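You operate a simulated robot arm through the tools that you are given. There is no shell and no other tool. Be economical: measure what you need, move in short steps, check, and stop when the job is done.

The job below is to be done with a simulated two-armed robot. You get a single attempt, and the scene is never put back.

JOB
Test the 26 V contactor from the black tray in the test bay, then switch the supply off.
Fine: it stays in its dock under the shut guard; test at 26 V; the volts knob ends at 0 V.

The check looks at the end state, three seconds after you hand in, the way a careful person would. Anything else that was tipped, shoved, dropped, spilled or broken makes it a failure.

ROBOT AND FRAMES
Two 7-joint arms with two-finger parallel grippers on one trunk, on a base that drives. Base frame: it is fixed to the floor where the robot stands at the start and does not move with it; the origin is under the middle of the robot, x ahead of it, y to its left, z up. Units: m, rad, N and s.
The left shoulder is at the start at [0.062, 0.199, 1.229], the right one opposite. With the tool pointing down near the work surface each hand reaches from about 0.24 to 0.7 m from the robot's upright axis, wherever it stands, measured 20 degrees to its own side. Places, roughly: contactor dock [0.6, 0.7, 0.9]; hold button [0.5, 0.2, 1]; supply switch [0.5, 0.3, 1]; tinted guard [0.8, 0.6, 1]; volts knob [0.5, 0.1, 1]. Payload 1.57 kg a hand.
The tool frame of a hand sits at the grasp point between the pads (the TCP): z along the fingers, y along the line on which they close. The tips reach 0.03 m beyond it. The gripper opens to 0.11 m. The fingers are 0.024 m wide and 0.012 m thick; the gripper's body (0.048 by 0.112 m) begins 0.078 m behind the TCP.
Orientation is told as [roll, pitch, yaw] about the base's x, y, z axes, in that order, counted from this pose: with the fingers straight down and closing along the base's y, the tool's x points along the base's -x, its y along +y and its z along -z.

CONTROLS
- The arms move only by the tool arm_command. It takes "left_steps", "right_steps" or both (then of equal length, played together; a hand with none holds still); each is one flat list of numbers, 7 for each row, row after row: the turn, a rotation vector about the tool's x, y, z in rad, then the shift along the tool's x, y, z in m, then the closure, from 0 (fully open) to 1 (shut). In form: [ax, ay, az, tx, ty, tz, gripper, ax, ay, az, tx, ty, tz, gripper, ...]. A call has 1 to 12 rows; each row shifts and turns the commanded pose from where the row before left it, along the tool's axes as they then stand. A row lasts 0.2 s, in which the tool goes at most 0.05 m and 0.15 rad; a call with a longer step from one row to the next is refused whole, and so is a gripper value outside its range. A pose out of reach is approached as far as the arm can. The call stops where the force on the tool passes 60 N (or 10 N more than at its start, if that is more) or the arm is blocked; 0.2 s more then pass. The fingers move at their own pace (about 0.072 m/s each) and stop on an object; they squeeze with about 33 N. The grip force told is the motor's: it shows also when the fingers shut on nothing. Time passes only in rows, and 0.2 s behind the last, so rows that do not move let the fingers close. The reply holds the time, the measured pose of the TCP, the force on the tool along the base axes, the opening and the grip force, in the units named above and with some noise, with the torque about the TCP (base axes, N m) and any sound that the robot's microphone picked up.
- Cameras (640 x 400 px; columns grow to the right, rows downward): "scene" is now at [0.1021, 0.0169, 1.8066]; the picture's right is [0.20, -0.98, 0.00], its down [-0.79, -0.16, -0.60] and it looks along [0.58, 0.12, -0.80] (base axes); focal length 268 px, centre (320, 200). "left" rides on the left gripper at [0.07, -0.016, -0.141] in its tool frame; the picture's right is [0.23, 0.97, 0.00], its down [-0.85, 0.20, -0.48] and it looks along [-0.47, 0.11, 0.88] (tool axes); focal length 222 px, centre (320, 200). "right" rides on the right gripper at [0.07, 0.016, -0.141] in its tool frame; the picture's right is [-0.23, 0.97, 0.00], its down [-0.85, -0.20, -0.48] and it looks along [-0.47, -0.11, 0.88] (tool axes); focal length 222 px, centre (320, 200). There is no depth. A picture from a camera that has moved, and an enlarged one, comes with that camera's place and axes in the base frame and with its lens.
- camera(camera): a new picture of that camera. It takes no simulated time.
- raise_lower(by): slides the trunk up (or, below 0, down) by that many m; the arms and the scene camera ride with it, the base frame stays. It gives what a move gives, with no picture.
- drive_base(legs): drives the robot by 1 to 6 legs, each [ahead, left, turn to the left] in m, m and rad, along the robot's own axes; the way and the turn of a leg run together, so that a leg with both is an arc; at most 1.5 m and 3.142 rad a leg. The arms and the cameras ride along, it lands a little off, and it stops where it bumps. It gives what a move gives.
- turn_head(pan, tilt): turns the head with the scene camera to pan (to the left, within 1.501 rad either way) and tilt (down, from -0.506 to 1.204), counted from straight ahead of the robot. It gives what a move gives.
- zoom(camera, box): a new picture of the part [left, top, right, bottom] of that camera's present view, enlarged. It takes no simulated time.
- job_done(): hands the job in; it is judged then, once.

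Work in short steps. Places have to be worked out from the pictures, the camera data and where the tool is seen: move nearer, look again, correct. Check each grasp and each placing, and mend what went wrong. You have 120 turns and 88 pictures in all, those below and enlarged ones among them. Open the grippers and draw the arms clear of the work before you hand the job in, unless the task says otherwise; then end with one line.

The tools are called after "Request:" as a command line: name --argument value ..., lists and objects as JSON in quotes. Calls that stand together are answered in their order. arm_command: Moves the arms, as the interface text tells. Its arguments: {"type":"object","properties":{"left_steps":{"type":"array"},"right_steps":{"type":"array"}},"required":[]} The other tools are called the same way: raise_lower (by) slides the trunk up or down; drive_base (legs) drives the base; turn_head (pan, tilt) turns the head that bears the scene camera; camera (camera) takes a picture; zoom (camera, box) takes an enlarged picture of a part of a camera's view; job_done () hands the job in.

At the start:

```text
t: 0.0
left_position: [0.4205, 0.4659, 1.339]
left_orientation: [-0.002, 0.002, -0.001]
left_contact_force: [-0.2, -0.6, -0.3]
left_torque: [-0.02, 0.01, -0.01]
left_finger_gap: 0.1097
left_grip_force: 0.1
right_position: [0.3077, 0.0582, 1.2565]
right_orientation: [-0.002, 0.002, 0.0]
right_contact_force: [-0.3, -0.1, -0.9]
right_torque: [0.01, 0.01, -0.02]
right_finger_gap: 0.11
right_grip_force: 0.1
trunk travel left (down, up): [-0.825, 0.165]
robot x, y, heading: [-0.0021, 0.0016, 0.002]
head pan, tilt: [0.201, 0.93]
```

scene: 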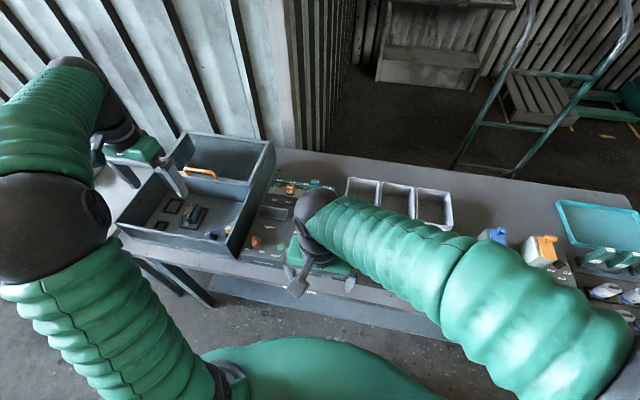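
right: 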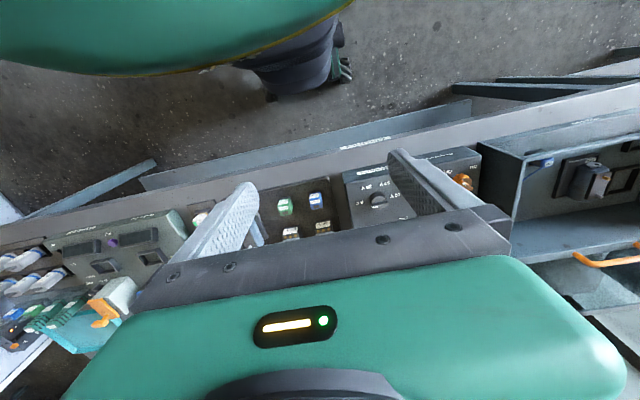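
left: 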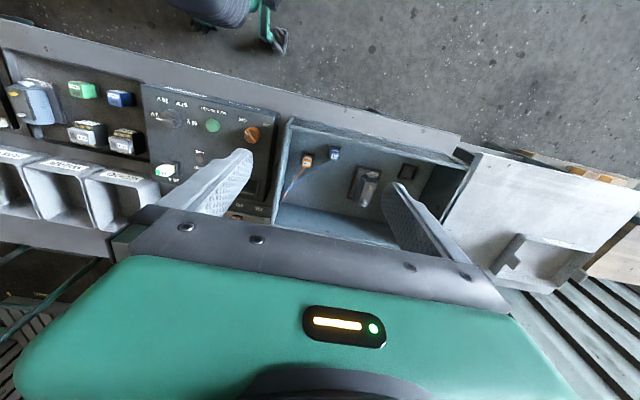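

The right arm hides part of the bench. I first enlarge the scene around the test bay and around the right side of the bench.

Request:
zoom --camera "scene" --box '[110, 120, 350, 280]'

Request:
zoom --camera "left" --box '[0, 40, 280, 215]'

Request:
zoom --camera "left" --box '[250, 100, 490, 250]'

```text
2.50 times, centred on (230, 200) of scene
camera zoom: at [0.1021, 0.0169, 1.8066], right [0.2, -0.98, 0.0], down [-0.79, -0.16, -0.6], along [0.58, 0.12, -0.8], focal length 671 px, centre (545, 200)
```

zoom: 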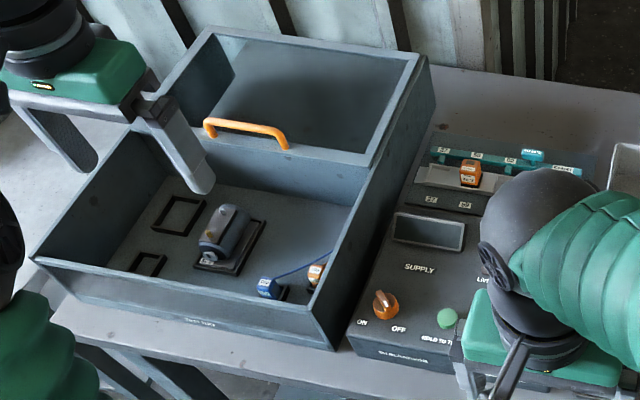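

```text
2.29 times, centred on (140, 128) of left
camera zoom: at [0.3491, 0.4491, 1.4814], right [-0.23, 0.97, 0.0], down [0.86, 0.2, 0.48], along [0.47, 0.11, -0.88], focal length 508 px, centre (731, 366)
```

zoom: 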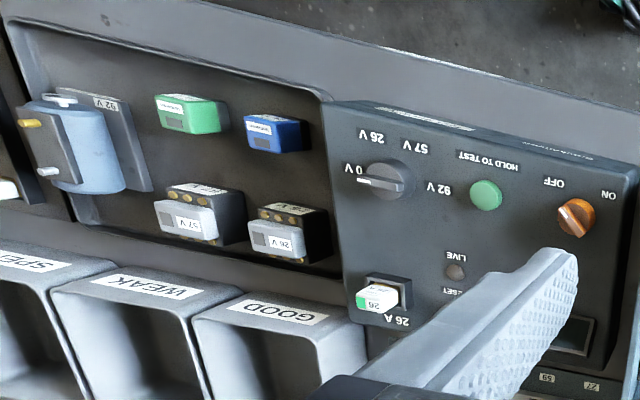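

```text
2.67 times, centred on (370, 175) of left
camera zoom: at [0.3491, 0.4491, 1.4814], right [-0.23, 0.97, 0.0], down [0.86, 0.2, 0.48], along [0.47, 0.11, -0.88], focal length 592 px, centre (187, 267)
```

zoom: 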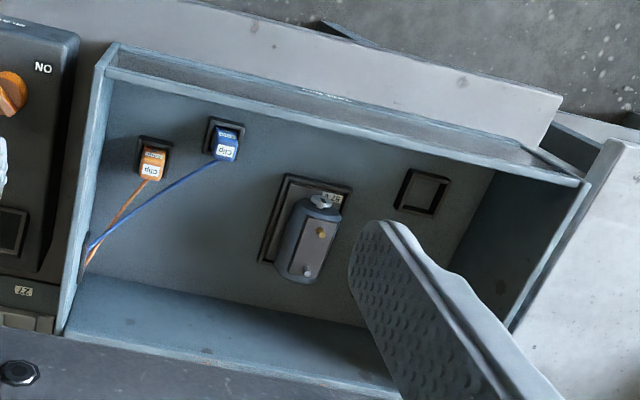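

The right hand is in the way, so I move it to the right and up, then look again.

Request:
arm_command --right_steps '[0, 0, 0, 0, -0.05, 0, 0, 0, 0, 0, 0, -0.05, 0, 0, 0, 0, 0, 0, -0.05, -0.02, 0, 0, 0, 0, 0, -0.05, -0.02, 0, 0, 0, 0, 0, -0.05, -0.02, 0, 0, 0, 0, 0, -0.05, -0.02, 0, 0, 0, 0, 0, -0.05, -0.02, 0]'

Request:
camera --camera "scene"

Request:
camera --camera "right"

```text
refused: row 3 steps farther than a row can; nothing moved
```

```text
81 pictures are left
camera scene: at [0.1021, 0.0169, 1.8066], right [0.2, -0.98, 0.0], down [-0.79, -0.16, -0.6], along [0.58, 0.12, -0.8], focal length 268 px, centre (320, 200)
```

scene: 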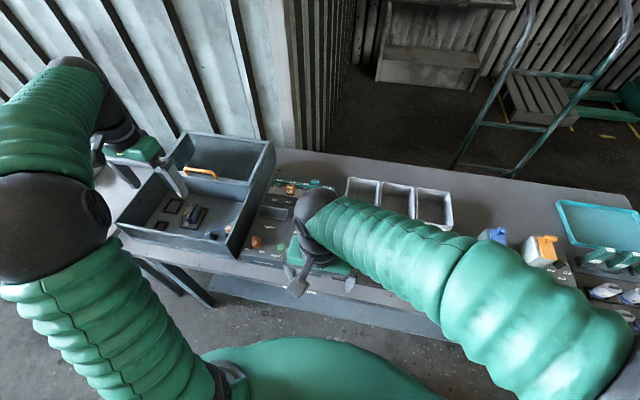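

```text
80 pictures are left
camera right: at [0.2381, 0.0747, 1.3986], right [0.23, 0.97, 0.0], down [0.86, -0.2, 0.48], along [0.47, -0.11, -0.88], focal length 222 px, centre (320, 200)
```

right: 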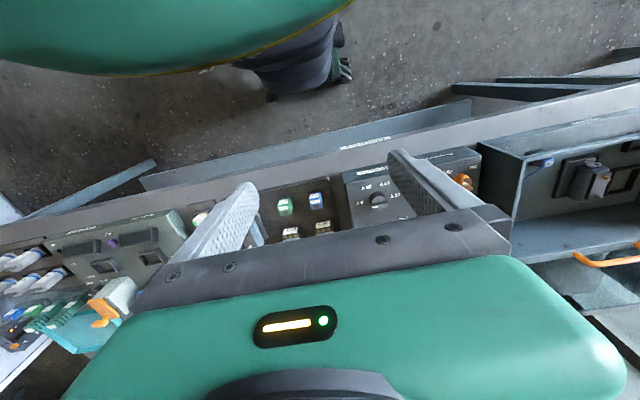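

The combined step was too long, so I repeat it with smaller ones.

Request:
arm_command --right_steps '[0, 0, 0, 0, -0.045, -0.02, 0, 0, 0, 0, 0, -0.045, -0.02, 0, 0, 0, 0, 0, -0.045, -0.02, 0, 0, 0, 0, 0, -0.045, -0.02, 0, 0, 0, 0, 0, -0.045, -0.02, 0, 0, 0, 0, 0, -0.045, -0.02, 0, 0, 0, 0, 0, -0.045, -0.02, 0, 0, 0, 0, 0, -0.045, 0, 0]'

```text
t: 1.8
left_position: [0.4186, 0.4626, 1.34]
left_orientation: [0.001, 0.0, -0.002]
left_contact_force: [-0.8, 0.8, -0.3]
left_torque: [-0.01, -0.01, -0.02]
left_finger_gap: 0.1101
left_grip_force: 0.0
right_position: [0.3092, -0.3049, 1.3947]
right_orientation: [0.002, 0.002, 0.0]
right_contact_force: [0.2, -0.6, 0.4]
right_torque: [-0.02, 0.0, 0.0]
right_finger_gap: 0.11
right_grip_force: 0.1
right hand out of reach, approached as far as the arm can: row 6
trunk travel left (down, up): [-0.825, 0.165]
robot x, y, heading: [-0.0001, -0.0005, 0.0]
head pan, tilt: [0.201, 0.93]
```

I enlarge the whole bench section in the scene view.

Request:
zoom --camera "scene" --box '[230, 160, 470, 310]'

Request:
zoom --camera "scene" --box '[240, 170, 340, 270]'

Request:
camera --camera "right"

```text
2.67 times, centred on (350, 235) of scene
camera zoom: at [0.1018, 0.0129, 1.8067], right [0.2, -0.98, 0.0], down [-0.79, -0.16, -0.6], along [0.58, 0.12, -0.8], focal length 716 px, centre (240, 107)
```

zoom: 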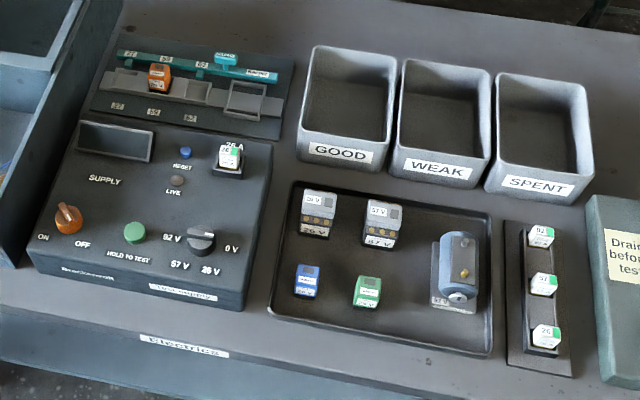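

```text
4.00 times, centred on (290, 220) of scene
camera zoom: at [0.1018, 0.0129, 1.8067], right [0.2, -0.98, 0.0], down [-0.79, -0.16, -0.6], along [0.58, 0.12, -0.8], focal length 1073 px, centre (440, 120)
```

zoom: 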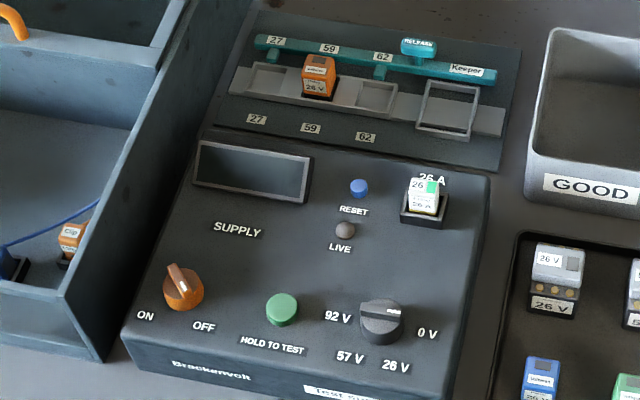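

```text
77 pictures are left
camera right: at [0.2407, -0.2893, 1.536], right [0.23, 0.97, 0.0], down [0.86, -0.2, 0.48], along [0.46, -0.11, -0.88], focal length 222 px, centre (320, 200)
```

right: 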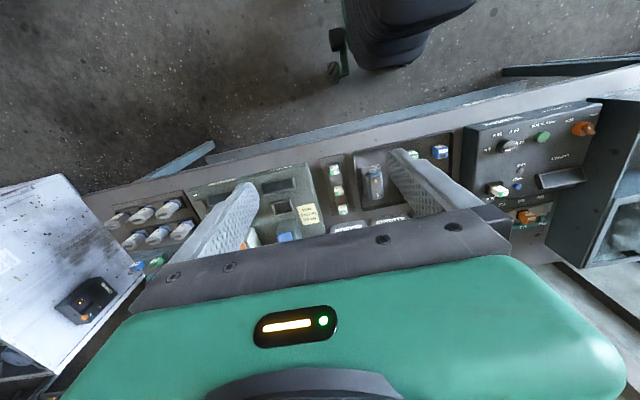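

I need finer detail of the tray parts and the bay; I take tight enlargements.

Request:
zoom --camera "scene" --box '[330, 225, 420, 290]'

Request:
zoom --camera "left" --box '[280, 120, 440, 220]'

Request:
zoom --camera "scene" --box '[110, 160, 270, 260]'

```text
6.15 times, centred on (375, 258) of scene
camera zoom: at [0.1018, 0.0129, 1.8067], right [0.2, -0.98, 0.0], down [-0.79, -0.16, -0.6], along [0.58, 0.12, -0.8], focal length 1651 px, centre (-18, -154)
```

zoom: 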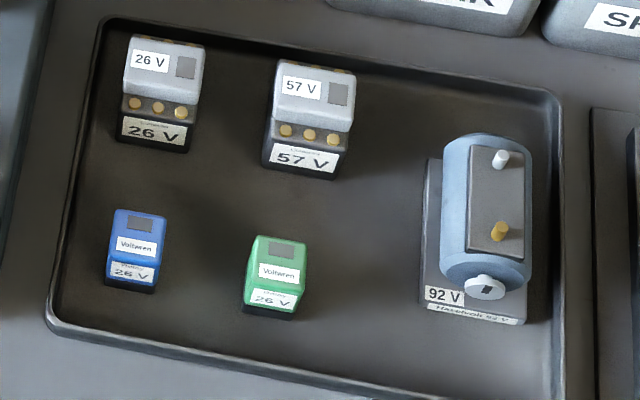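

```text
4.00 times, centred on (360, 170) of left
camera zoom: at [0.3483, 0.4458, 1.4826], right [-0.23, 0.97, 0.0], down [0.86, 0.2, 0.48], along [0.47, 0.11, -0.88], focal length 888 px, centre (160, 320)
```

zoom: 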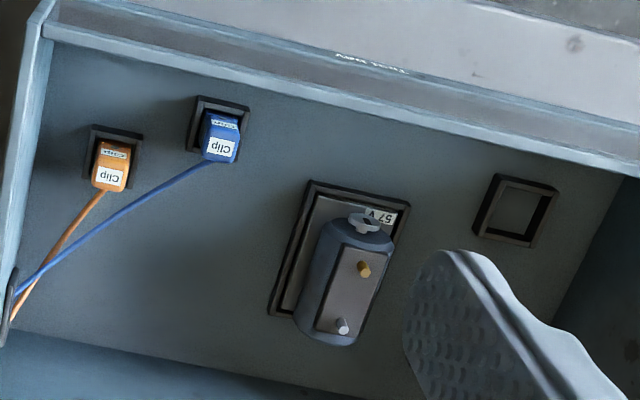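

```text
4.00 times, centred on (190, 210) of scene
camera zoom: at [0.1018, 0.0129, 1.8067], right [0.2, -0.98, 0.0], down [-0.79, -0.16, -0.6], along [0.58, 0.12, -0.8], focal length 1073 px, centre (840, 160)
```

zoom: 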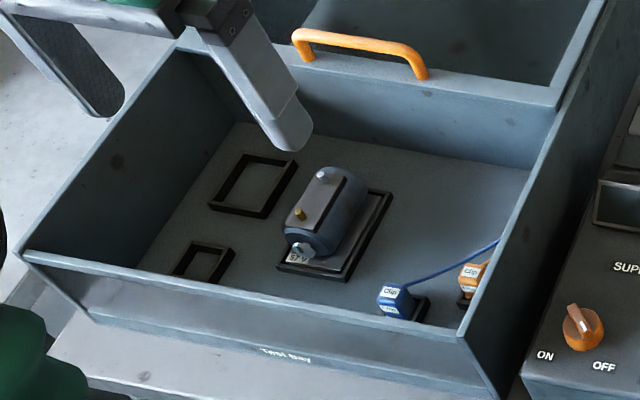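

Now I check labels and the supply's switch close up.

Request:
zoom --camera "scene" --box '[342, 226, 382, 251]'

Request:
zoom --camera "scene" --box '[245, 205, 325, 265]'

Request:
zoom --camera "scene" --box '[140, 190, 204, 240]'

```text
16.00 times, centred on (362, 238) of scene
camera zoom: at [0.1018, 0.0129, 1.8067], right [0.2, -0.98, 0.0], down [-0.79, -0.16, -0.6], along [0.58, 0.12, -0.8], focal length 4293 px, centre (-352, -416)
```

zoom: 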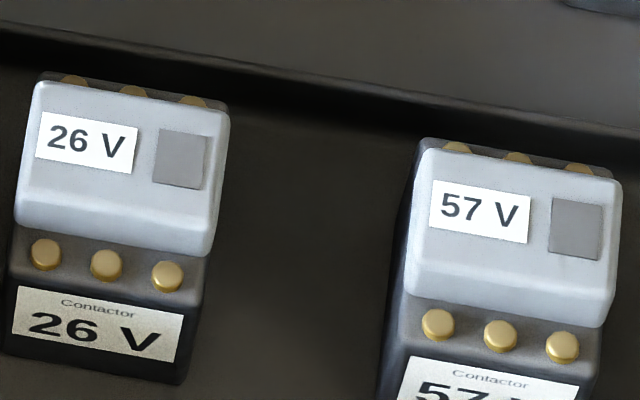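

```text
6.67 times, centred on (285, 235) of scene
camera zoom: at [0.1018, 0.0129, 1.8067], right [0.2, -0.98, 0.0], down [-0.79, -0.16, -0.6], along [0.58, 0.12, -0.8], focal length 1789 px, centre (553, -33)
```

zoom: 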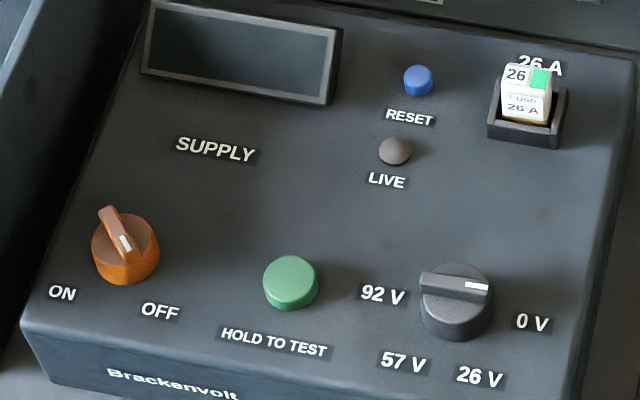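

```text
8.00 times, centred on (172, 215) of scene
camera zoom: at [0.1018, 0.0129, 1.8067], right [0.2, -0.98, 0.0], down [-0.79, -0.16, -0.6], along [0.58, 0.12, -0.8], focal length 2146 px, centre (1504, 80)
```

zoom: 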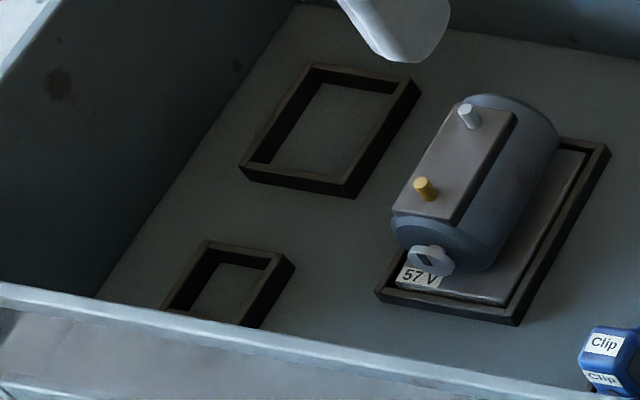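

The supply is off, the knob is at 0 V, and the 26 A fuse is in. The grey "Contactor 26 V" sits in the tray near (0.58, 0.0), and its empty dock is near (0.60, 0.72). I bring the left hand above the contactor.

Request:
arm_command --left_steps '[0, 0, 0, -0.016, -0.046, 0, 0, 0, 0, 0, -0.016, -0.046, 0, 0, 0, 0, 0, -0.016, -0.046, 0, 0, 0, 0, 0, -0.016, -0.046, 0, 0, 0, 0, 0, -0.016, -0.046, 0, 0, 0, 0, 0, -0.016, -0.046, 0, 0, 0, 0, 0, -0.016, -0.046, 0, 0, 0, 0, 0, -0.016, -0.046, 0, 0, 0, 0, 0, -0.016, -0.046, 0, 0, 0, 0, 0, -0.016, -0.046, 0, 0, 0, 0, 0, 0, 0, 0.045, 0, 0, 0, 0, 0, 0, 0.045, 0]'

Request:
arm_command --left_steps '[0, 0, 0, 0, 0, 0.04, 0, 0, 0, 0, 0, 0, 0.04, 0]'

Request:
camera --camera "left"

```text
t: 4.4
left_position: [0.5759, 0.0019, 1.2495]
left_orientation: [0.0, 0.0, -0.001]
left_contact_force: [0.2, 0.8, -0.2]
left_torque: [0.0, 0.04, 0.03]
left_finger_gap: 0.1099
left_grip_force: 0.0
right_position: [0.3104, -0.3034, 1.3956]
right_orientation: [0.0, -0.002, -0.001]
right_contact_force: [0.2, 1.0, -0.6]
right_torque: [0.03, 0.0, 0.04]
right_finger_gap: 0.11
right_grip_force: 0.0
trunk travel left (down, up): [-0.825, 0.165]
robot x, y, heading: [-0.003, -0.0007, -0.003]
head pan, tilt: [0.201, 0.93]
```

```text
t: 5.0
left_position: [0.5788, 0.0021, 1.1705]
left_orientation: [0.002, 0.002, 0.0]
left_contact_force: [-0.2, 0.1, 0.2]
left_torque: [-0.02, -0.02, 0.03]
left_finger_gap: 0.1101
left_grip_force: 0.0
right_position: [0.3109, -0.3073, 1.3939]
right_orientation: [0.001, 0.0, -0.001]
right_contact_force: [0.6, 0.5, 0.3]
right_torque: [0.0, -0.03, 0.02]
right_finger_gap: 0.1099
right_grip_force: 0.1
trunk travel left (down, up): [-0.825, 0.165]
robot x, y, heading: [0.0013, -0.0, 0.0]
head pan, tilt: [0.201, 0.93]
```

```text
70 pictures are left
camera left: at [0.5092, -0.0152, 1.3121], right [-0.23, 0.97, 0.0], down [0.86, 0.2, 0.48], along [0.46, 0.11, -0.88], focal length 222 px, centre (320, 200)
```

left: 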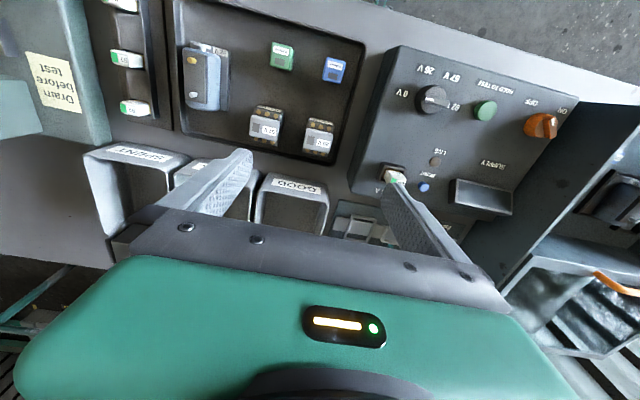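

The contactor's cap comes out at about (0.587, 0.003), top near z 0.955. I sharpen this with an enlargement before descending.

Request:
zoom --camera "left" --box '[240, 95, 360, 170]'

```text
5.33 times, centred on (300, 132) of left
camera zoom: at [0.5092, -0.0152, 1.3121], right [-0.23, 0.97, 0.0], down [0.86, 0.2, 0.48], along [0.46, 0.11, -0.88], focal length 1185 px, centre (427, 560)
```

zoom: 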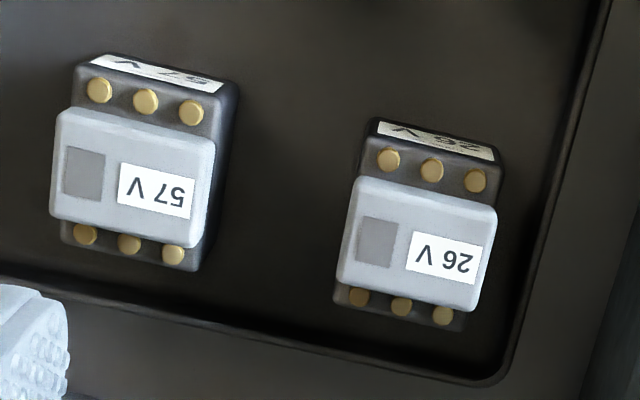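

The cap centre is near (0.590, 0.002) and the contactor stands from z ≈ 0.900 to 0.955. I descend with the fingers part closed and check above it.

Request:
arm_command --left_steps '[0, 0, 0, -0.011, 0, 0.04, 0.3, 0, 0, 0, 0, 0, 0.045, 0.3, 0, 0, 0, 0, 0, 0.045, 0.3]'

Request:
camera --camera "left"

Request:
zoom --camera "scene" --box '[320, 190, 420, 265]'

```text
t: 5.8
left_position: [0.5909, 0.0019, 1.0399]
left_orientation: [0.002, 0.0, 0.0]
left_contact_force: [0.3, 0.0, 1.7]
left_torque: [0.01, 0.01, 0.04]
left_finger_gap: 0.0771
left_grip_force: 0.1
right_position: [0.3098, -0.307, 1.3933]
right_orientation: [0.002, -0.001, 0.0]
right_contact_force: [0.2, 0.6, -0.1]
right_torque: [-0.03, 0.04, 0.02]
right_finger_gap: 0.1102
right_grip_force: 0.0
trunk travel left (down, up): [-0.825, 0.165]
robot x, y, heading: [-0.001, -0.0001, -0.0]
head pan, tilt: [0.201, 0.93]
```

```text
68 pictures are left
camera left: at [0.5205, -0.0149, 1.1817], right [-0.23, 0.97, 0.0], down [0.85, 0.2, 0.48], along [0.47, 0.11, -0.88], focal length 222 px, centre (320, 200)
```

left: 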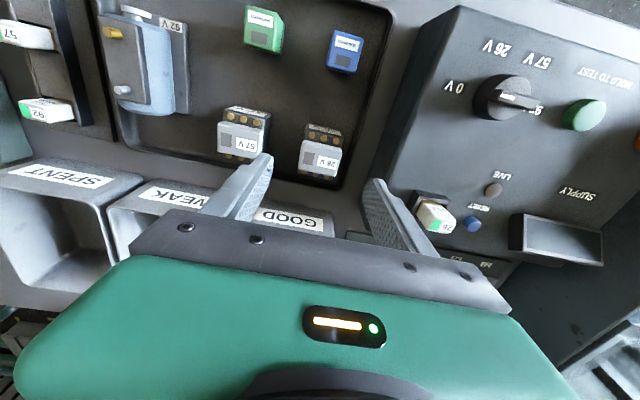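

```text
5.33 times, centred on (370, 228) of scene
camera zoom: at [0.104, 0.0114, 1.8066], right [0.2, -0.98, 0.0], down [-0.79, -0.16, -0.6], along [0.58, 0.12, -0.8], focal length 1431 px, centre (53, 53)
```

zoom: 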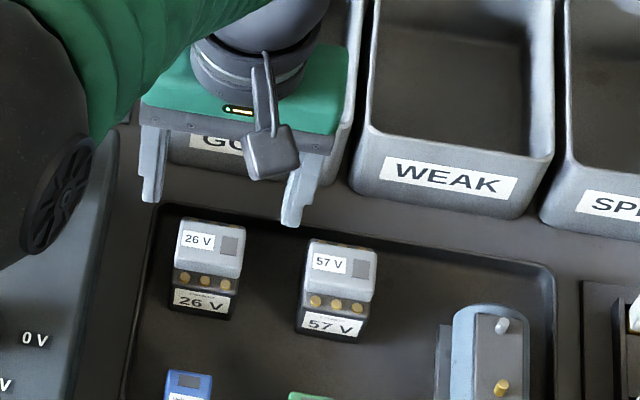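

Position agrees within a few millimetres. I go down to z 0.953 with a 0.072 m opening.

Request:
arm_command --left_steps '[0, 0, 0, -0.001, 0, 0.04, 0.35, 0, 0, 0, 0, 0, 0.03, 0.35, 0, 0, 0, 0, 0, 0.016, 0.35]'

Request:
zoom --camera "left" --box '[200, 80, 440, 230]'

Request:
zoom --camera "scene" --box '[320, 200, 400, 260]'

```text
t: 6.6
left_position: [0.5902, 0.0024, 0.9538]
left_orientation: [0.002, 0.0, 0.001]
left_contact_force: [0.5, -0.2, 0.1]
left_torque: [0.01, -0.02, 0.03]
left_finger_gap: 0.0715
left_grip_force: 0.0
right_position: [0.3094, -0.3064, 1.3948]
right_orientation: [0.001, 0.0, 0.0]
right_contact_force: [-0.3, 0.7, -0.2]
right_torque: [-0.02, 0.0, -0.03]
right_finger_gap: 0.1098
right_grip_force: 0.0
trunk travel left (down, up): [-0.825, 0.165]
robot x, y, heading: [0.0017, 0.0041, -0.005]
head pan, tilt: [0.201, 0.93]
```

```text
2.67 times, centred on (320, 155) of left
camera zoom: at [0.5201, -0.0144, 1.0955], right [-0.23, 0.97, 0.0], down [0.85, 0.2, 0.48], along [0.47, 0.11, -0.88], focal length 592 px, centre (320, 320)
```

zoom: 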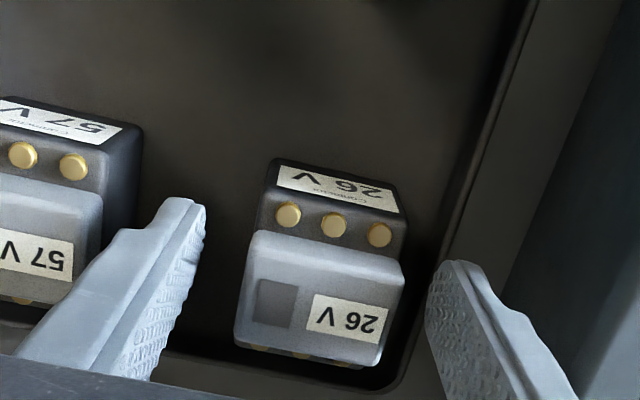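

```text
6.67 times, centred on (360, 230) of scene
camera zoom: at [0.1027, 0.0116, 1.8067], right [0.2, -0.98, 0.0], down [-0.79, -0.16, -0.6], along [0.58, 0.12, -0.8], focal length 1789 px, centre (53, 0)
```

zoom: 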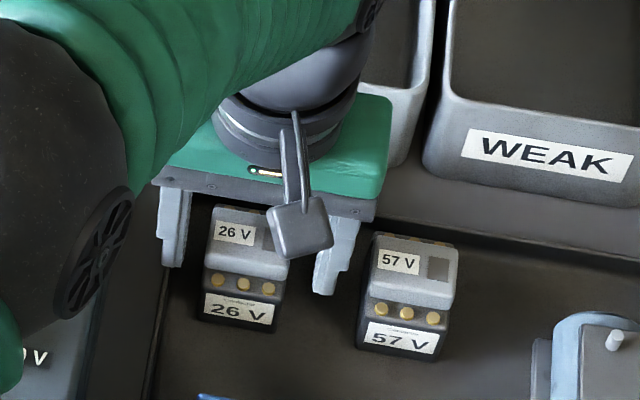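

The fingers straddle the cap and are centred, clear of the 57 V one. Closing.

Request:
arm_command --left_steps '[0, 0, 0, 0, 0, 0, 0.6, 0, 0, 0, 0, 0, 0, 1, 0, 0, 0, 0, 0, 0, 1, 0, 0, 0, 0, 0, 0, 1]'

Request:
zoom --camera "left" --box '[200, 80, 440, 230]'

```text
t: 7.6
left_position: [0.5913, 0.0027, 0.9529]
left_orientation: [0.003, -0.001, 0.0]
left_contact_force: [-1.4, 0.2, 1.5]
left_torque: [-0.03, 0.01, -0.02]
left_finger_gap: 0.0458
left_grip_force: 32.7
right_position: [0.31, -0.3057, 1.3947]
right_orientation: [0.002, 0.001, 0.0]
right_contact_force: [0.1, 0.3, -0.6]
right_torque: [-0.04, -0.01, 0.02]
right_finger_gap: 0.1099
right_grip_force: 0.0
trunk travel left (down, up): [-0.825, 0.165]
robot x, y, heading: [0.0011, -0.0, 0.002]
head pan, tilt: [0.201, 0.93]
```

```text
2.67 times, centred on (320, 155) of left
camera zoom: at [0.5203, -0.014, 1.0955], right [-0.23, 0.97, 0.0], down [0.86, 0.2, 0.48], along [0.47, 0.11, -0.88], focal length 592 px, centre (320, 320)
```

zoom: 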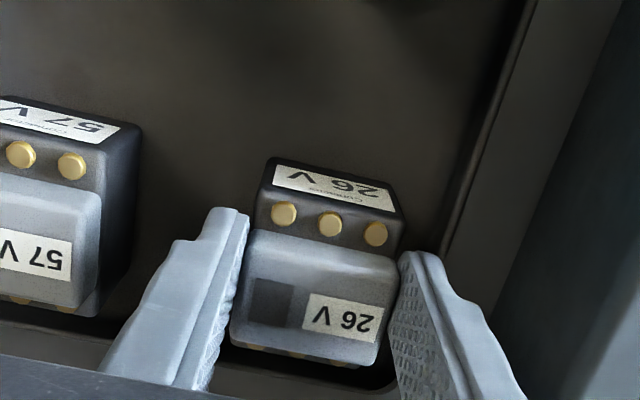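

Gripped at 0.046 m. I lift straight up.

Request:
arm_command --left_steps '[0, 0, 0, 0, 0, -0.02, 1, 0, 0, 0, 0, 0, -0.04, 1, 0, 0, 0, 0, 0, -0.045, 1, 0, 0, 0, 0, 0, -0.045, 1, 0, 0, 0, 0, 0, -0.045, 1, 0, 0, 0, 0, 0, -0.045, 1, 0, 0, 0, 0, 0, -0.03, 1]'

Request:
camera --camera "left"

```text
t: 9.2
left_position: [0.5896, 0.0036, 1.224]
left_orientation: [0.0, 0.001, 0.0]
left_contact_force: [0.0, 0.1, -2.4]
left_torque: [-0.03, 0.06, -0.01]
left_finger_gap: 0.0459
left_grip_force: 33.2
right_position: [0.3103, -0.306, 1.3963]
right_orientation: [0.002, 0.001, -0.001]
right_contact_force: [0.0, 0.1, 0.0]
right_torque: [0.01, 0.0, 0.03]
right_finger_gap: 0.1102
right_grip_force: 0.0
trunk travel left (down, up): [-0.825, 0.165]
robot x, y, heading: [0.0016, -0.0, -0.0]
head pan, tilt: [0.201, 0.93]
```

```text
63 pictures are left
camera left: at [0.5198, -0.0138, 1.3663], right [-0.23, 0.97, 0.0], down [0.86, 0.2, 0.48], along [0.47, 0.11, -0.88], focal length 222 px, centre (320, 200)
```

left: 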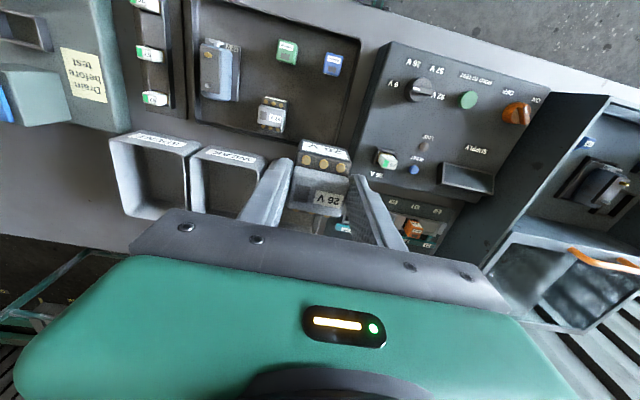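

It is held firmly and level. I drive the robot left about 0.48 m so that the left hand can reach the bay and the right hand the supply.

Request:
drive_base --legs '[[0, 0.24, 0], [0, 0.24, 0]]'

Request:
camera --camera "scene"

Request:
camera --camera "left"

```text
t: 12.4
left_position: [0.5904, 0.4849, 1.2251]
left_orientation: [0.002, 0.003, 0.0]
left_contact_force: [-0.3, 0.2, -3.1]
left_torque: [0.02, 0.05, 0.03]
left_finger_gap: 0.046
left_grip_force: 32.9
right_position: [0.3106, 0.1753, 1.3928]
right_orientation: [0.003, 0.0, 0.0]
right_contact_force: [0.3, 1.0, 0.6]
right_torque: [0.02, 0.0, -0.04]
right_finger_gap: 0.1101
right_grip_force: 0.0
trunk travel left (down, up): [-0.825, 0.165]
robot x, y, heading: [0.0003, 0.4828, 0.003]
head pan, tilt: [0.201, 0.93]
```

```text
62 pictures are left
camera scene: at [0.1037, 0.4937, 1.8066], right [0.2, -0.98, 0.0], down [-0.79, -0.16, -0.6], along [0.58, 0.12, -0.8], focal length 268 px, centre (320, 200)
```

scene: 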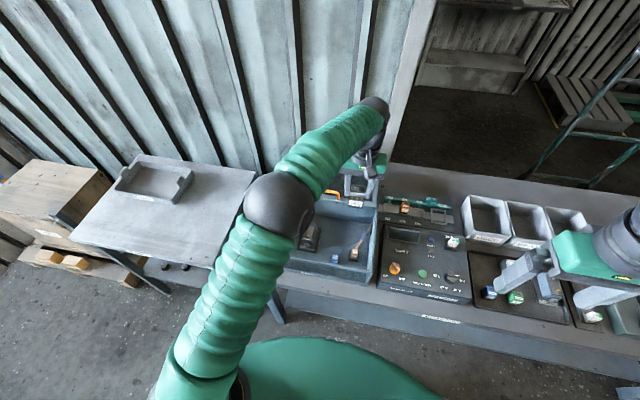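

```text
61 pictures are left
camera left: at [0.5204, 0.4681, 1.3656], right [-0.23, 0.97, 0.0], down [0.86, 0.2, 0.48], along [0.46, 0.11, -0.88], focal length 222 px, centre (320, 200)
```

left: 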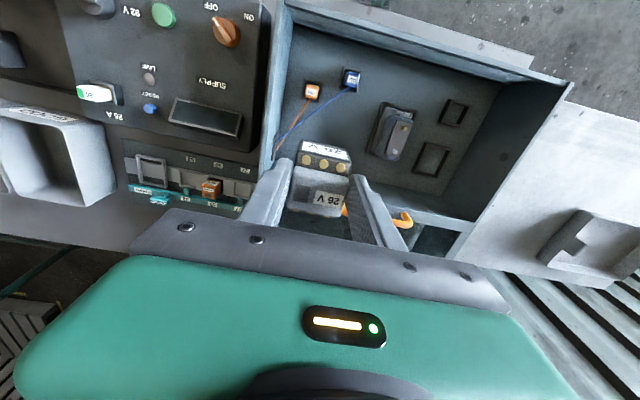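

The dock shows near (0.605, 0.73). I move the hand left above it, still high, and look again.

Request:
arm_command --left_steps '[0, 0, 0, 0, 0.04, 0, 1, 0, 0, 0, 0, 0.04, 0, 1, 0, 0, 0, 0, 0.04, 0, 1, 0, 0, 0, 0, 0.04, 0, 1, 0, 0, 0, 0, 0.04, 0, 1, 0, 0, 0, 0, 0.037, 0, 1]'

Request:
zoom --camera "left" --box '[200, 75, 440, 225]'

Request:
zoom --camera "scene" --box '[210, 140, 370, 300]'

```text
t: 13.8
left_position: [0.5888, 0.7253, 1.2249]
left_orientation: [-0.002, 0.002, -0.001]
left_contact_force: [0.1, -1.0, -2.6]
left_torque: [-0.02, -0.02, 0.0]
left_finger_gap: 0.0458
left_grip_force: 32.9
right_position: [0.3085, 0.1809, 1.3955]
right_orientation: [-0.001, 0.001, -0.002]
right_contact_force: [-0.2, 0.5, -0.7]
right_torque: [-0.02, 0.0, -0.02]
right_finger_gap: 0.1101
right_grip_force: 0.0
trunk travel left (down, up): [-0.825, 0.165]
robot x, y, heading: [-0.0002, 0.4828, -0.001]
head pan, tilt: [0.201, 0.93]
```

```text
2.67 times, centred on (320, 150) of left
camera zoom: at [0.5184, 0.709, 1.3657], right [-0.23, 0.97, 0.0], down [0.86, 0.2, 0.48], along [0.47, 0.11, -0.88], focal length 592 px, centre (320, 333)
```

zoom: 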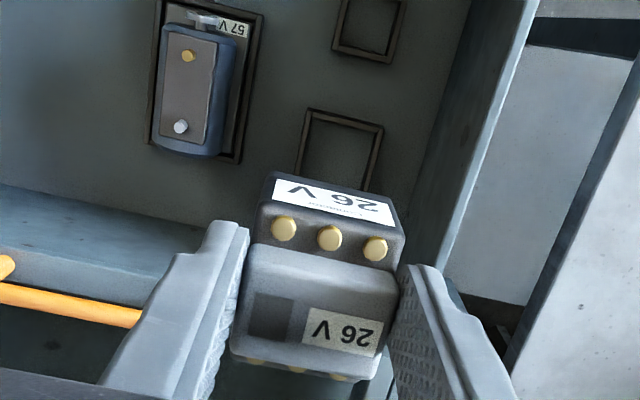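

```text
2.50 times, centred on (290, 220) of scene
camera zoom: at [0.1036, 0.4984, 1.8065], right [0.2, -0.98, 0.0], down [-0.79, -0.16, -0.6], along [0.58, 0.12, -0.8], focal length 671 px, centre (395, 150)
```

zoom: 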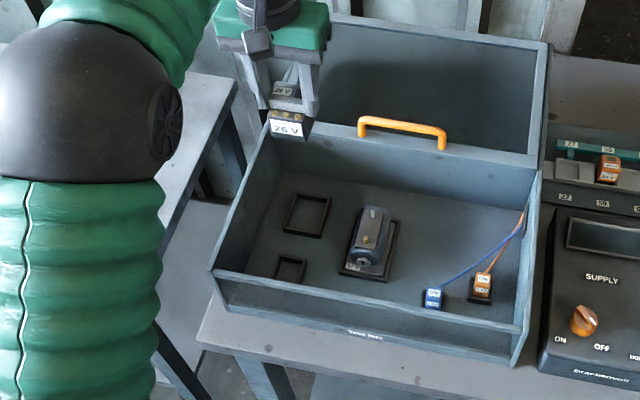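

Triangulating gives the dock centre near (0.618, 0.745) with the frame's top at about z 0.893. I line up above it and come down to z 1.08 to look closer.

Request:
arm_command --left_steps '[0, 0, 0, -0.029, 0.02, 0, 1, 0, 0, 0, 0, 0, 0.045, 1, 0, 0, 0, 0, 0, 0.05, 1, 0, 0, 0, 0, 0, 0.05, 1, 0, 0, 0, 0, 0, 0, 1]'

Request:
zoom --camera "left" --box '[200, 75, 440, 225]'

Request:
zoom --camera "scene" --box '[280, 180, 360, 260]'

```text
t: 15.0
left_position: [0.6196, 0.7423, 1.0781]
left_orientation: [0.0, 0.001, 0.001]
left_contact_force: [0.2, -0.6, -2.1]
left_torque: [0.01, 0.06, -0.01]
left_finger_gap: 0.0458
left_grip_force: 33.4
right_position: [0.3094, 0.1785, 1.3947]
right_orientation: [0.0, -0.001, -0.001]
right_contact_force: [-0.6, -0.1, 0.1]
right_torque: [0.01, 0.0, 0.02]
right_finger_gap: 0.11
right_grip_force: 0.1
trunk travel left (down, up): [-0.825, 0.165]
robot x, y, heading: [-0.0, 0.4807, 0.004]
head pan, tilt: [0.201, 0.93]
```

```text
2.67 times, centred on (320, 150) of left
camera zoom: at [0.5492, 0.7263, 1.2198], right [-0.23, 0.97, 0.0], down [0.86, 0.2, 0.48], along [0.47, 0.11, -0.88], focal length 592 px, centre (320, 333)
```

zoom: 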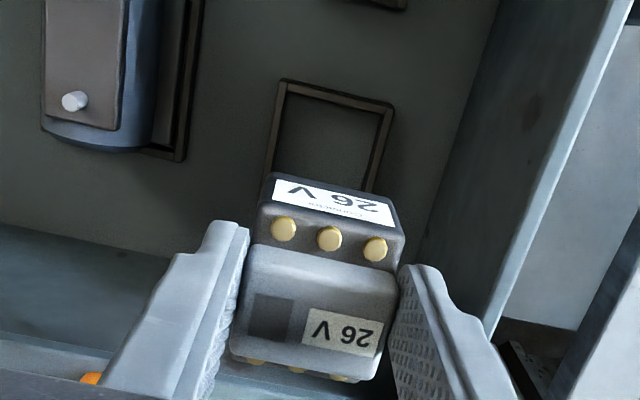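

```text
5.00 times, centred on (320, 220) of scene
camera zoom: at [0.1048, 0.4959, 1.8065], right [0.2, -0.98, 0.0], down [-0.79, -0.16, -0.6], along [0.58, 0.12, -0.8], focal length 1342 px, centre (320, 100)
```

zoom: 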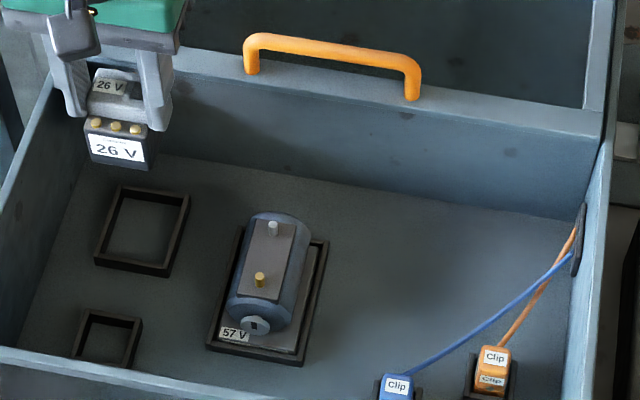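

The frame's inner centre comes out at (0.6185, 0.7425), top z ≈ 0.90, inside about 60 × 49 mm. The contactor sits about 2 mm ahead of the TCP, so I shift back 3 mm, lower to just above the frame and check.

Request:
arm_command --left_steps '[0, 0, 0, 0.003, 0, 0.04, 1, 0, 0, 0, 0, 0, 0.04, 1, 0, 0, 0, 0, 0, 0.025, 1, 0, 0, 0, 0, 0, 0, 1]'

Request:
zoom --camera "left" --box '[240, 75, 400, 175]'

Request:
zoom --camera "scene" --box '[270, 190, 330, 250]'

```text
t: 16.0
left_position: [0.615, 0.7444, 0.9749]
left_orientation: [0.0, -0.001, 0.0]
left_contact_force: [-0.1, 0.0, -3.0]
left_torque: [0.01, 0.05, 0.02]
left_finger_gap: 0.0461
left_grip_force: 32.7
right_position: [0.308, 0.1782, 1.3948]
right_orientation: [0.001, 0.0, 0.0]
right_contact_force: [0.5, -0.7, 0.0]
right_torque: [-0.01, -0.03, 0.01]
right_finger_gap: 0.1101
right_grip_force: 0.0
trunk travel left (down, up): [-0.825, 0.165]
robot x, y, heading: [-0.0019, 0.479, -0.002]
head pan, tilt: [0.201, 0.93]
```

```text
4.00 times, centred on (320, 125) of left
camera zoom: at [0.5443, 0.7264, 1.1159], right [-0.23, 0.97, 0.0], down [0.85, 0.2, 0.48], along [0.47, 0.11, -0.88], focal length 888 px, centre (320, 500)
```

zoom: 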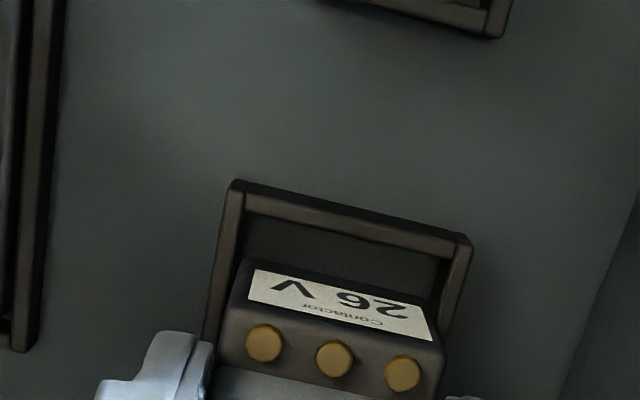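

```text
6.67 times, centred on (300, 220) of scene
camera zoom: at [0.1028, 0.4955, 1.8066], right [0.2, -0.98, 0.0], down [-0.79, -0.16, -0.6], along [0.58, 0.12, -0.8], focal length 1789 px, centre (453, 67)
```

zoom: 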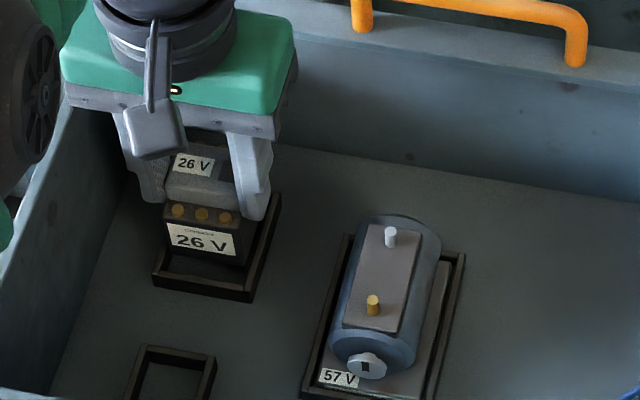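

The hand is nearly centred; I need tighter enlargements to judge the last millimetres.

Request:
zoom --camera "left" --box '[285, 110, 365, 180]'

Request:
zoom --camera "scene" --box '[286, 213, 318, 238]'

```text
5.71 times, centred on (325, 145) of left
camera zoom: at [0.5443, 0.7264, 1.1159], right [-0.23, 0.97, 0.0], down [0.85, 0.2, 0.48], along [0.47, 0.11, -0.88], focal length 1269 px, centre (291, 514)
```

zoom: 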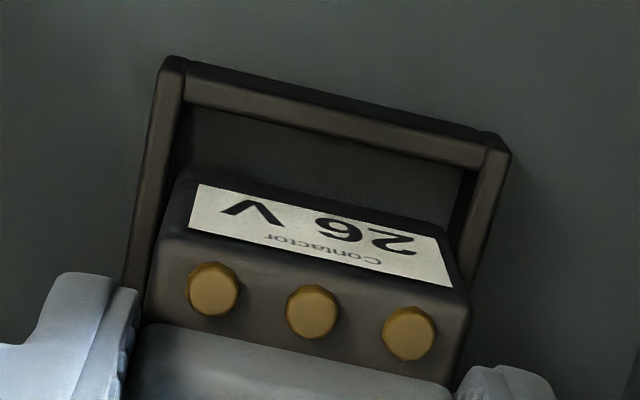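

```text
16.00 times, centred on (302, 226) of scene
camera zoom: at [0.1028, 0.4955, 1.8066], right [0.2, -0.98, 0.0], down [-0.79, -0.16, -0.6], along [0.58, 0.12, -0.8], focal length 4293 px, centre (608, -208)
```

zoom: 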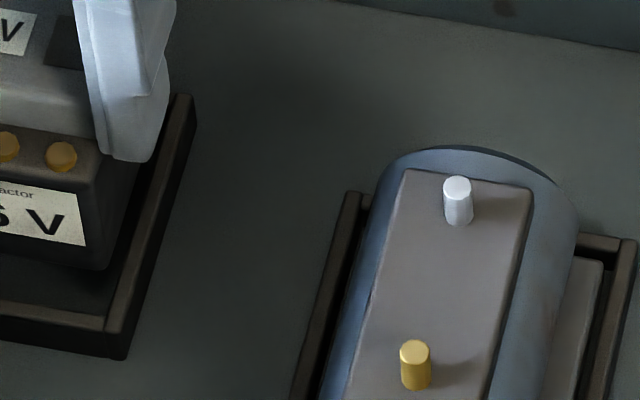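

Careful intersections show the contactor's front face at x ≈ 0.598, with the frame's inner front at ≈ 0.589. The bottom is at z ≈ 0.903, about 12 mm above the frame top. So I shift 6 mm back and 1.5 mm left, lower a little, and check.

Request:
arm_command --left_steps '[0, 0, 0, 0.006, 0.0015, 0, 1, 0, 0, 0, 0, 0, 0.008, 1, 0, 0, 0, 0, 0, 0, 1]'

Request:
zoom --camera "left" --box '[285, 110, 365, 180]'

Request:
zoom --camera "scene" --box '[276, 205, 316, 240]'

```text
t: 16.8
left_position: [0.6095, 0.7451, 0.9653]
left_orientation: [0.001, 0.0, -0.001]
left_contact_force: [0.7, 0.1, -3.8]
left_torque: [-0.02, 0.04, -0.01]
left_finger_gap: 0.0456
left_grip_force: 32.7
right_position: [0.3089, 0.177, 1.3948]
right_orientation: [0.0, 0.0, 0.001]
right_contact_force: [0.2, 0.5, -0.8]
right_torque: [-0.01, -0.02, -0.02]
right_finger_gap: 0.1099
right_grip_force: 0.0
trunk travel left (down, up): [-0.825, 0.165]
robot x, y, heading: [-0.0015, 0.4797, 0.004]
head pan, tilt: [0.201, 0.93]
```

```text
5.71 times, centred on (325, 145) of left
camera zoom: at [0.5392, 0.7278, 1.1076], right [-0.23, 0.97, 0.0], down [0.86, 0.2, 0.48], along [0.47, 0.11, -0.88], focal length 1269 px, centre (291, 514)
```

zoom: 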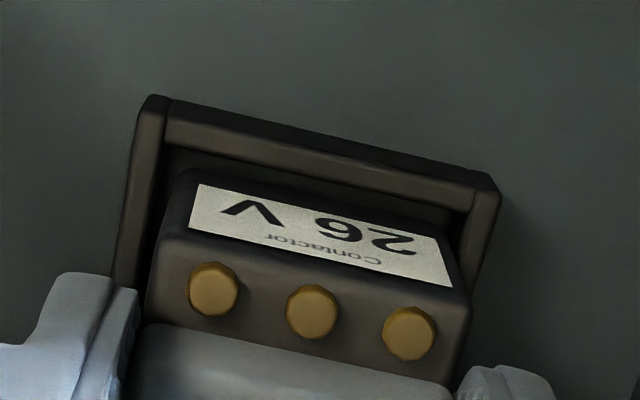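

```text
11.43 times, centred on (296, 222) of scene
camera zoom: at [0.1043, 0.4957, 1.8065], right [0.2, -0.98, 0.0], down [-0.79, -0.16, -0.6], along [0.58, 0.12, -0.8], focal length 3066 px, centre (594, -57)
```

zoom: 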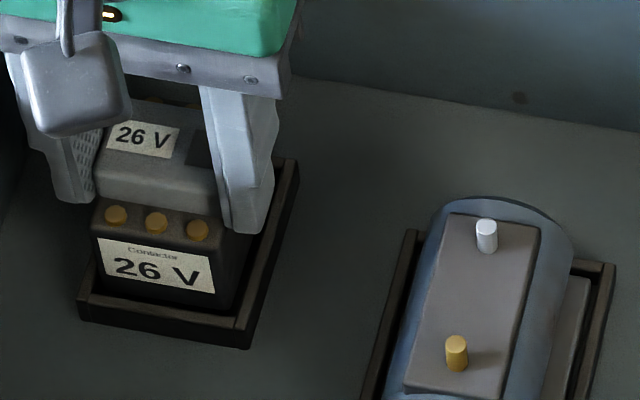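

Now centred sideways, with about 3 mm of gap in front. I lower gently into the frame.

Request:
arm_command --left_steps '[0, 0, 0, 0, 0, 0.004, 1, 0, 0, 0, 0, 0, 0.004, 1, 0, 0, 0, 0, 0, 0.003, 1, 0, 0, 0, 0, 0, 0, 1]'

Request:
zoom --camera "left" --box '[285, 110, 365, 180]'

```text
t: 17.8
left_position: [0.6098, 0.745, 0.957]
left_orientation: [0.002, -0.002, 0.001]
left_contact_force: [1.0, 1.6, 9.0]
left_torque: [-0.09, 0.12, -0.05]
left_finger_gap: 0.0457
left_grip_force: 33.0
right_position: [0.3065, 0.1769, 1.3955]
right_orientation: [0.0, 0.0, 0.0]
right_contact_force: [0.3, -0.4, -1.3]
right_torque: [-0.02, 0.0, -0.01]
right_finger_gap: 0.1102
right_grip_force: 0.0
trunk travel left (down, up): [-0.825, 0.165]
robot x, y, heading: [0.0012, 0.483, -0.002]
head pan, tilt: [0.201, 0.93]
```

```text
5.71 times, centred on (325, 145) of left
camera zoom: at [0.5388, 0.7282, 1.0987], right [-0.23, 0.97, 0.0], down [0.85, 0.2, 0.48], along [0.47, 0.11, -0.88], focal length 1269 px, centre (291, 514)
```

zoom: 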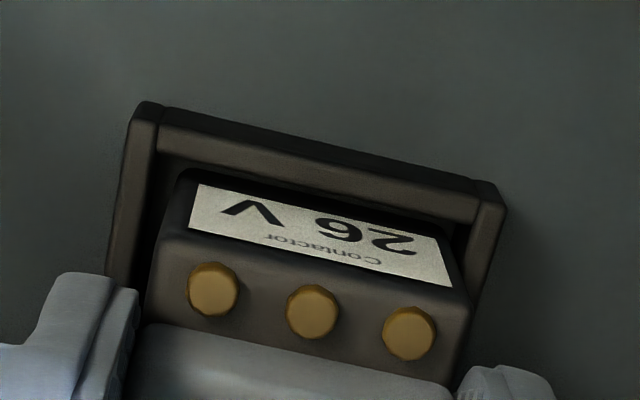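

There is light contact, about 12 N, with the reaction near the middle and not at the back edge. I press 3 mm further to tell floor from frame.

Request:
arm_command --left_steps '[0, 0, 0, 0, 0, 0.003, 1, 0, 0, 0, 0, 0, 0, 1]'

Request:
zoom --camera "scene" --box '[276, 205, 316, 240]'

```text
t: 18.4
left_position: [0.6103, 0.744, 0.9559]
left_orientation: [0.005, -0.007, 0.001]
left_contact_force: [6.2, 4.7, 27.8]
left_torque: [0.09, -0.21, 0.05]
left_finger_gap: 0.0454
left_grip_force: 33.0
right_position: [0.3049, 0.1771, 1.3959]
right_orientation: [0.002, -0.001, 0.0]
right_contact_force: [0.5, 0.0, -0.1]
right_torque: [-0.01, -0.03, 0.03]
right_finger_gap: 0.1099
right_grip_force: 0.2
trunk travel left (down, up): [-0.825, 0.165]
robot x, y, heading: [-0.0024, 0.4816, 0.002]
head pan, tilt: [0.201, 0.93]
```

```text
11.43 times, centred on (296, 222) of scene
camera zoom: at [0.098, 0.4941, 1.8073], right [0.2, -0.98, 0.0], down [-0.79, -0.16, -0.6], along [0.59, 0.12, -0.8], focal length 3066 px, centre (594, -57)
```

zoom: 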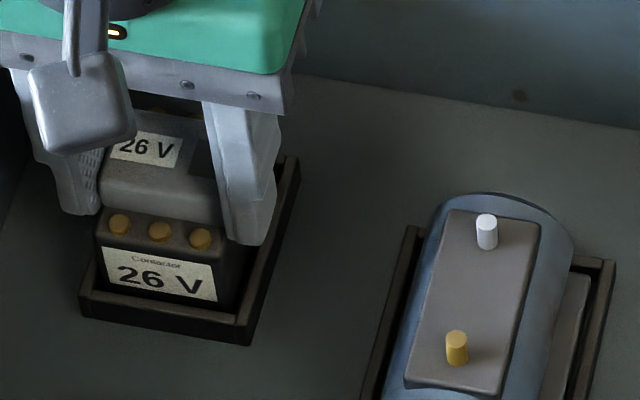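

The stop is stiff and the reaction is central, so it stands on the bay floor inside the frame. I relax the pressure and open the fingers a little.

Request:
arm_command --left_steps '[0, 0, 0, 0, 0, -0.004, 1, 0, 0, 0, 0, 0, 0, 0.5, 0, 0, 0, 0, 0, 0, 0.42, 0, 0, 0, 0, 0, 0, 0.42]'

Request:
zoom --camera "left" --box '[240, 80, 400, 200]'

```text
t: 19.4
left_position: [0.6081, 0.7432, 0.9559]
left_orientation: [0.0, 0.001, 0.0]
left_contact_force: [0.2, 0.1, 0.1]
left_torque: [0.01, -0.01, 0.0]
left_finger_gap: 0.0638
left_grip_force: 0.2
right_position: [0.3083, 0.1769, 1.395]
right_orientation: [0.001, 0.0, -0.001]
right_contact_force: [0.1, 0.0, -0.1]
right_torque: [0.04, 0.0, 0.01]
right_finger_gap: 0.1099
right_grip_force: 0.0
trunk travel left (down, up): [-0.825, 0.165]
robot x, y, heading: [-0.0006, 0.4843, 0.0]
head pan, tilt: [0.201, 0.93]
```

```text
3.33 times, centred on (320, 140) of left
camera zoom: at [0.5388, 0.7275, 1.0978], right [-0.23, 0.97, 0.0], down [0.86, 0.2, 0.48], along [0.46, 0.11, -0.88], focal length 740 px, centre (320, 400)
```

zoom: 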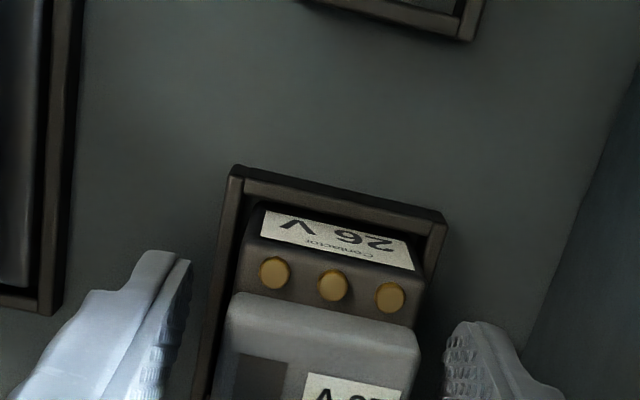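

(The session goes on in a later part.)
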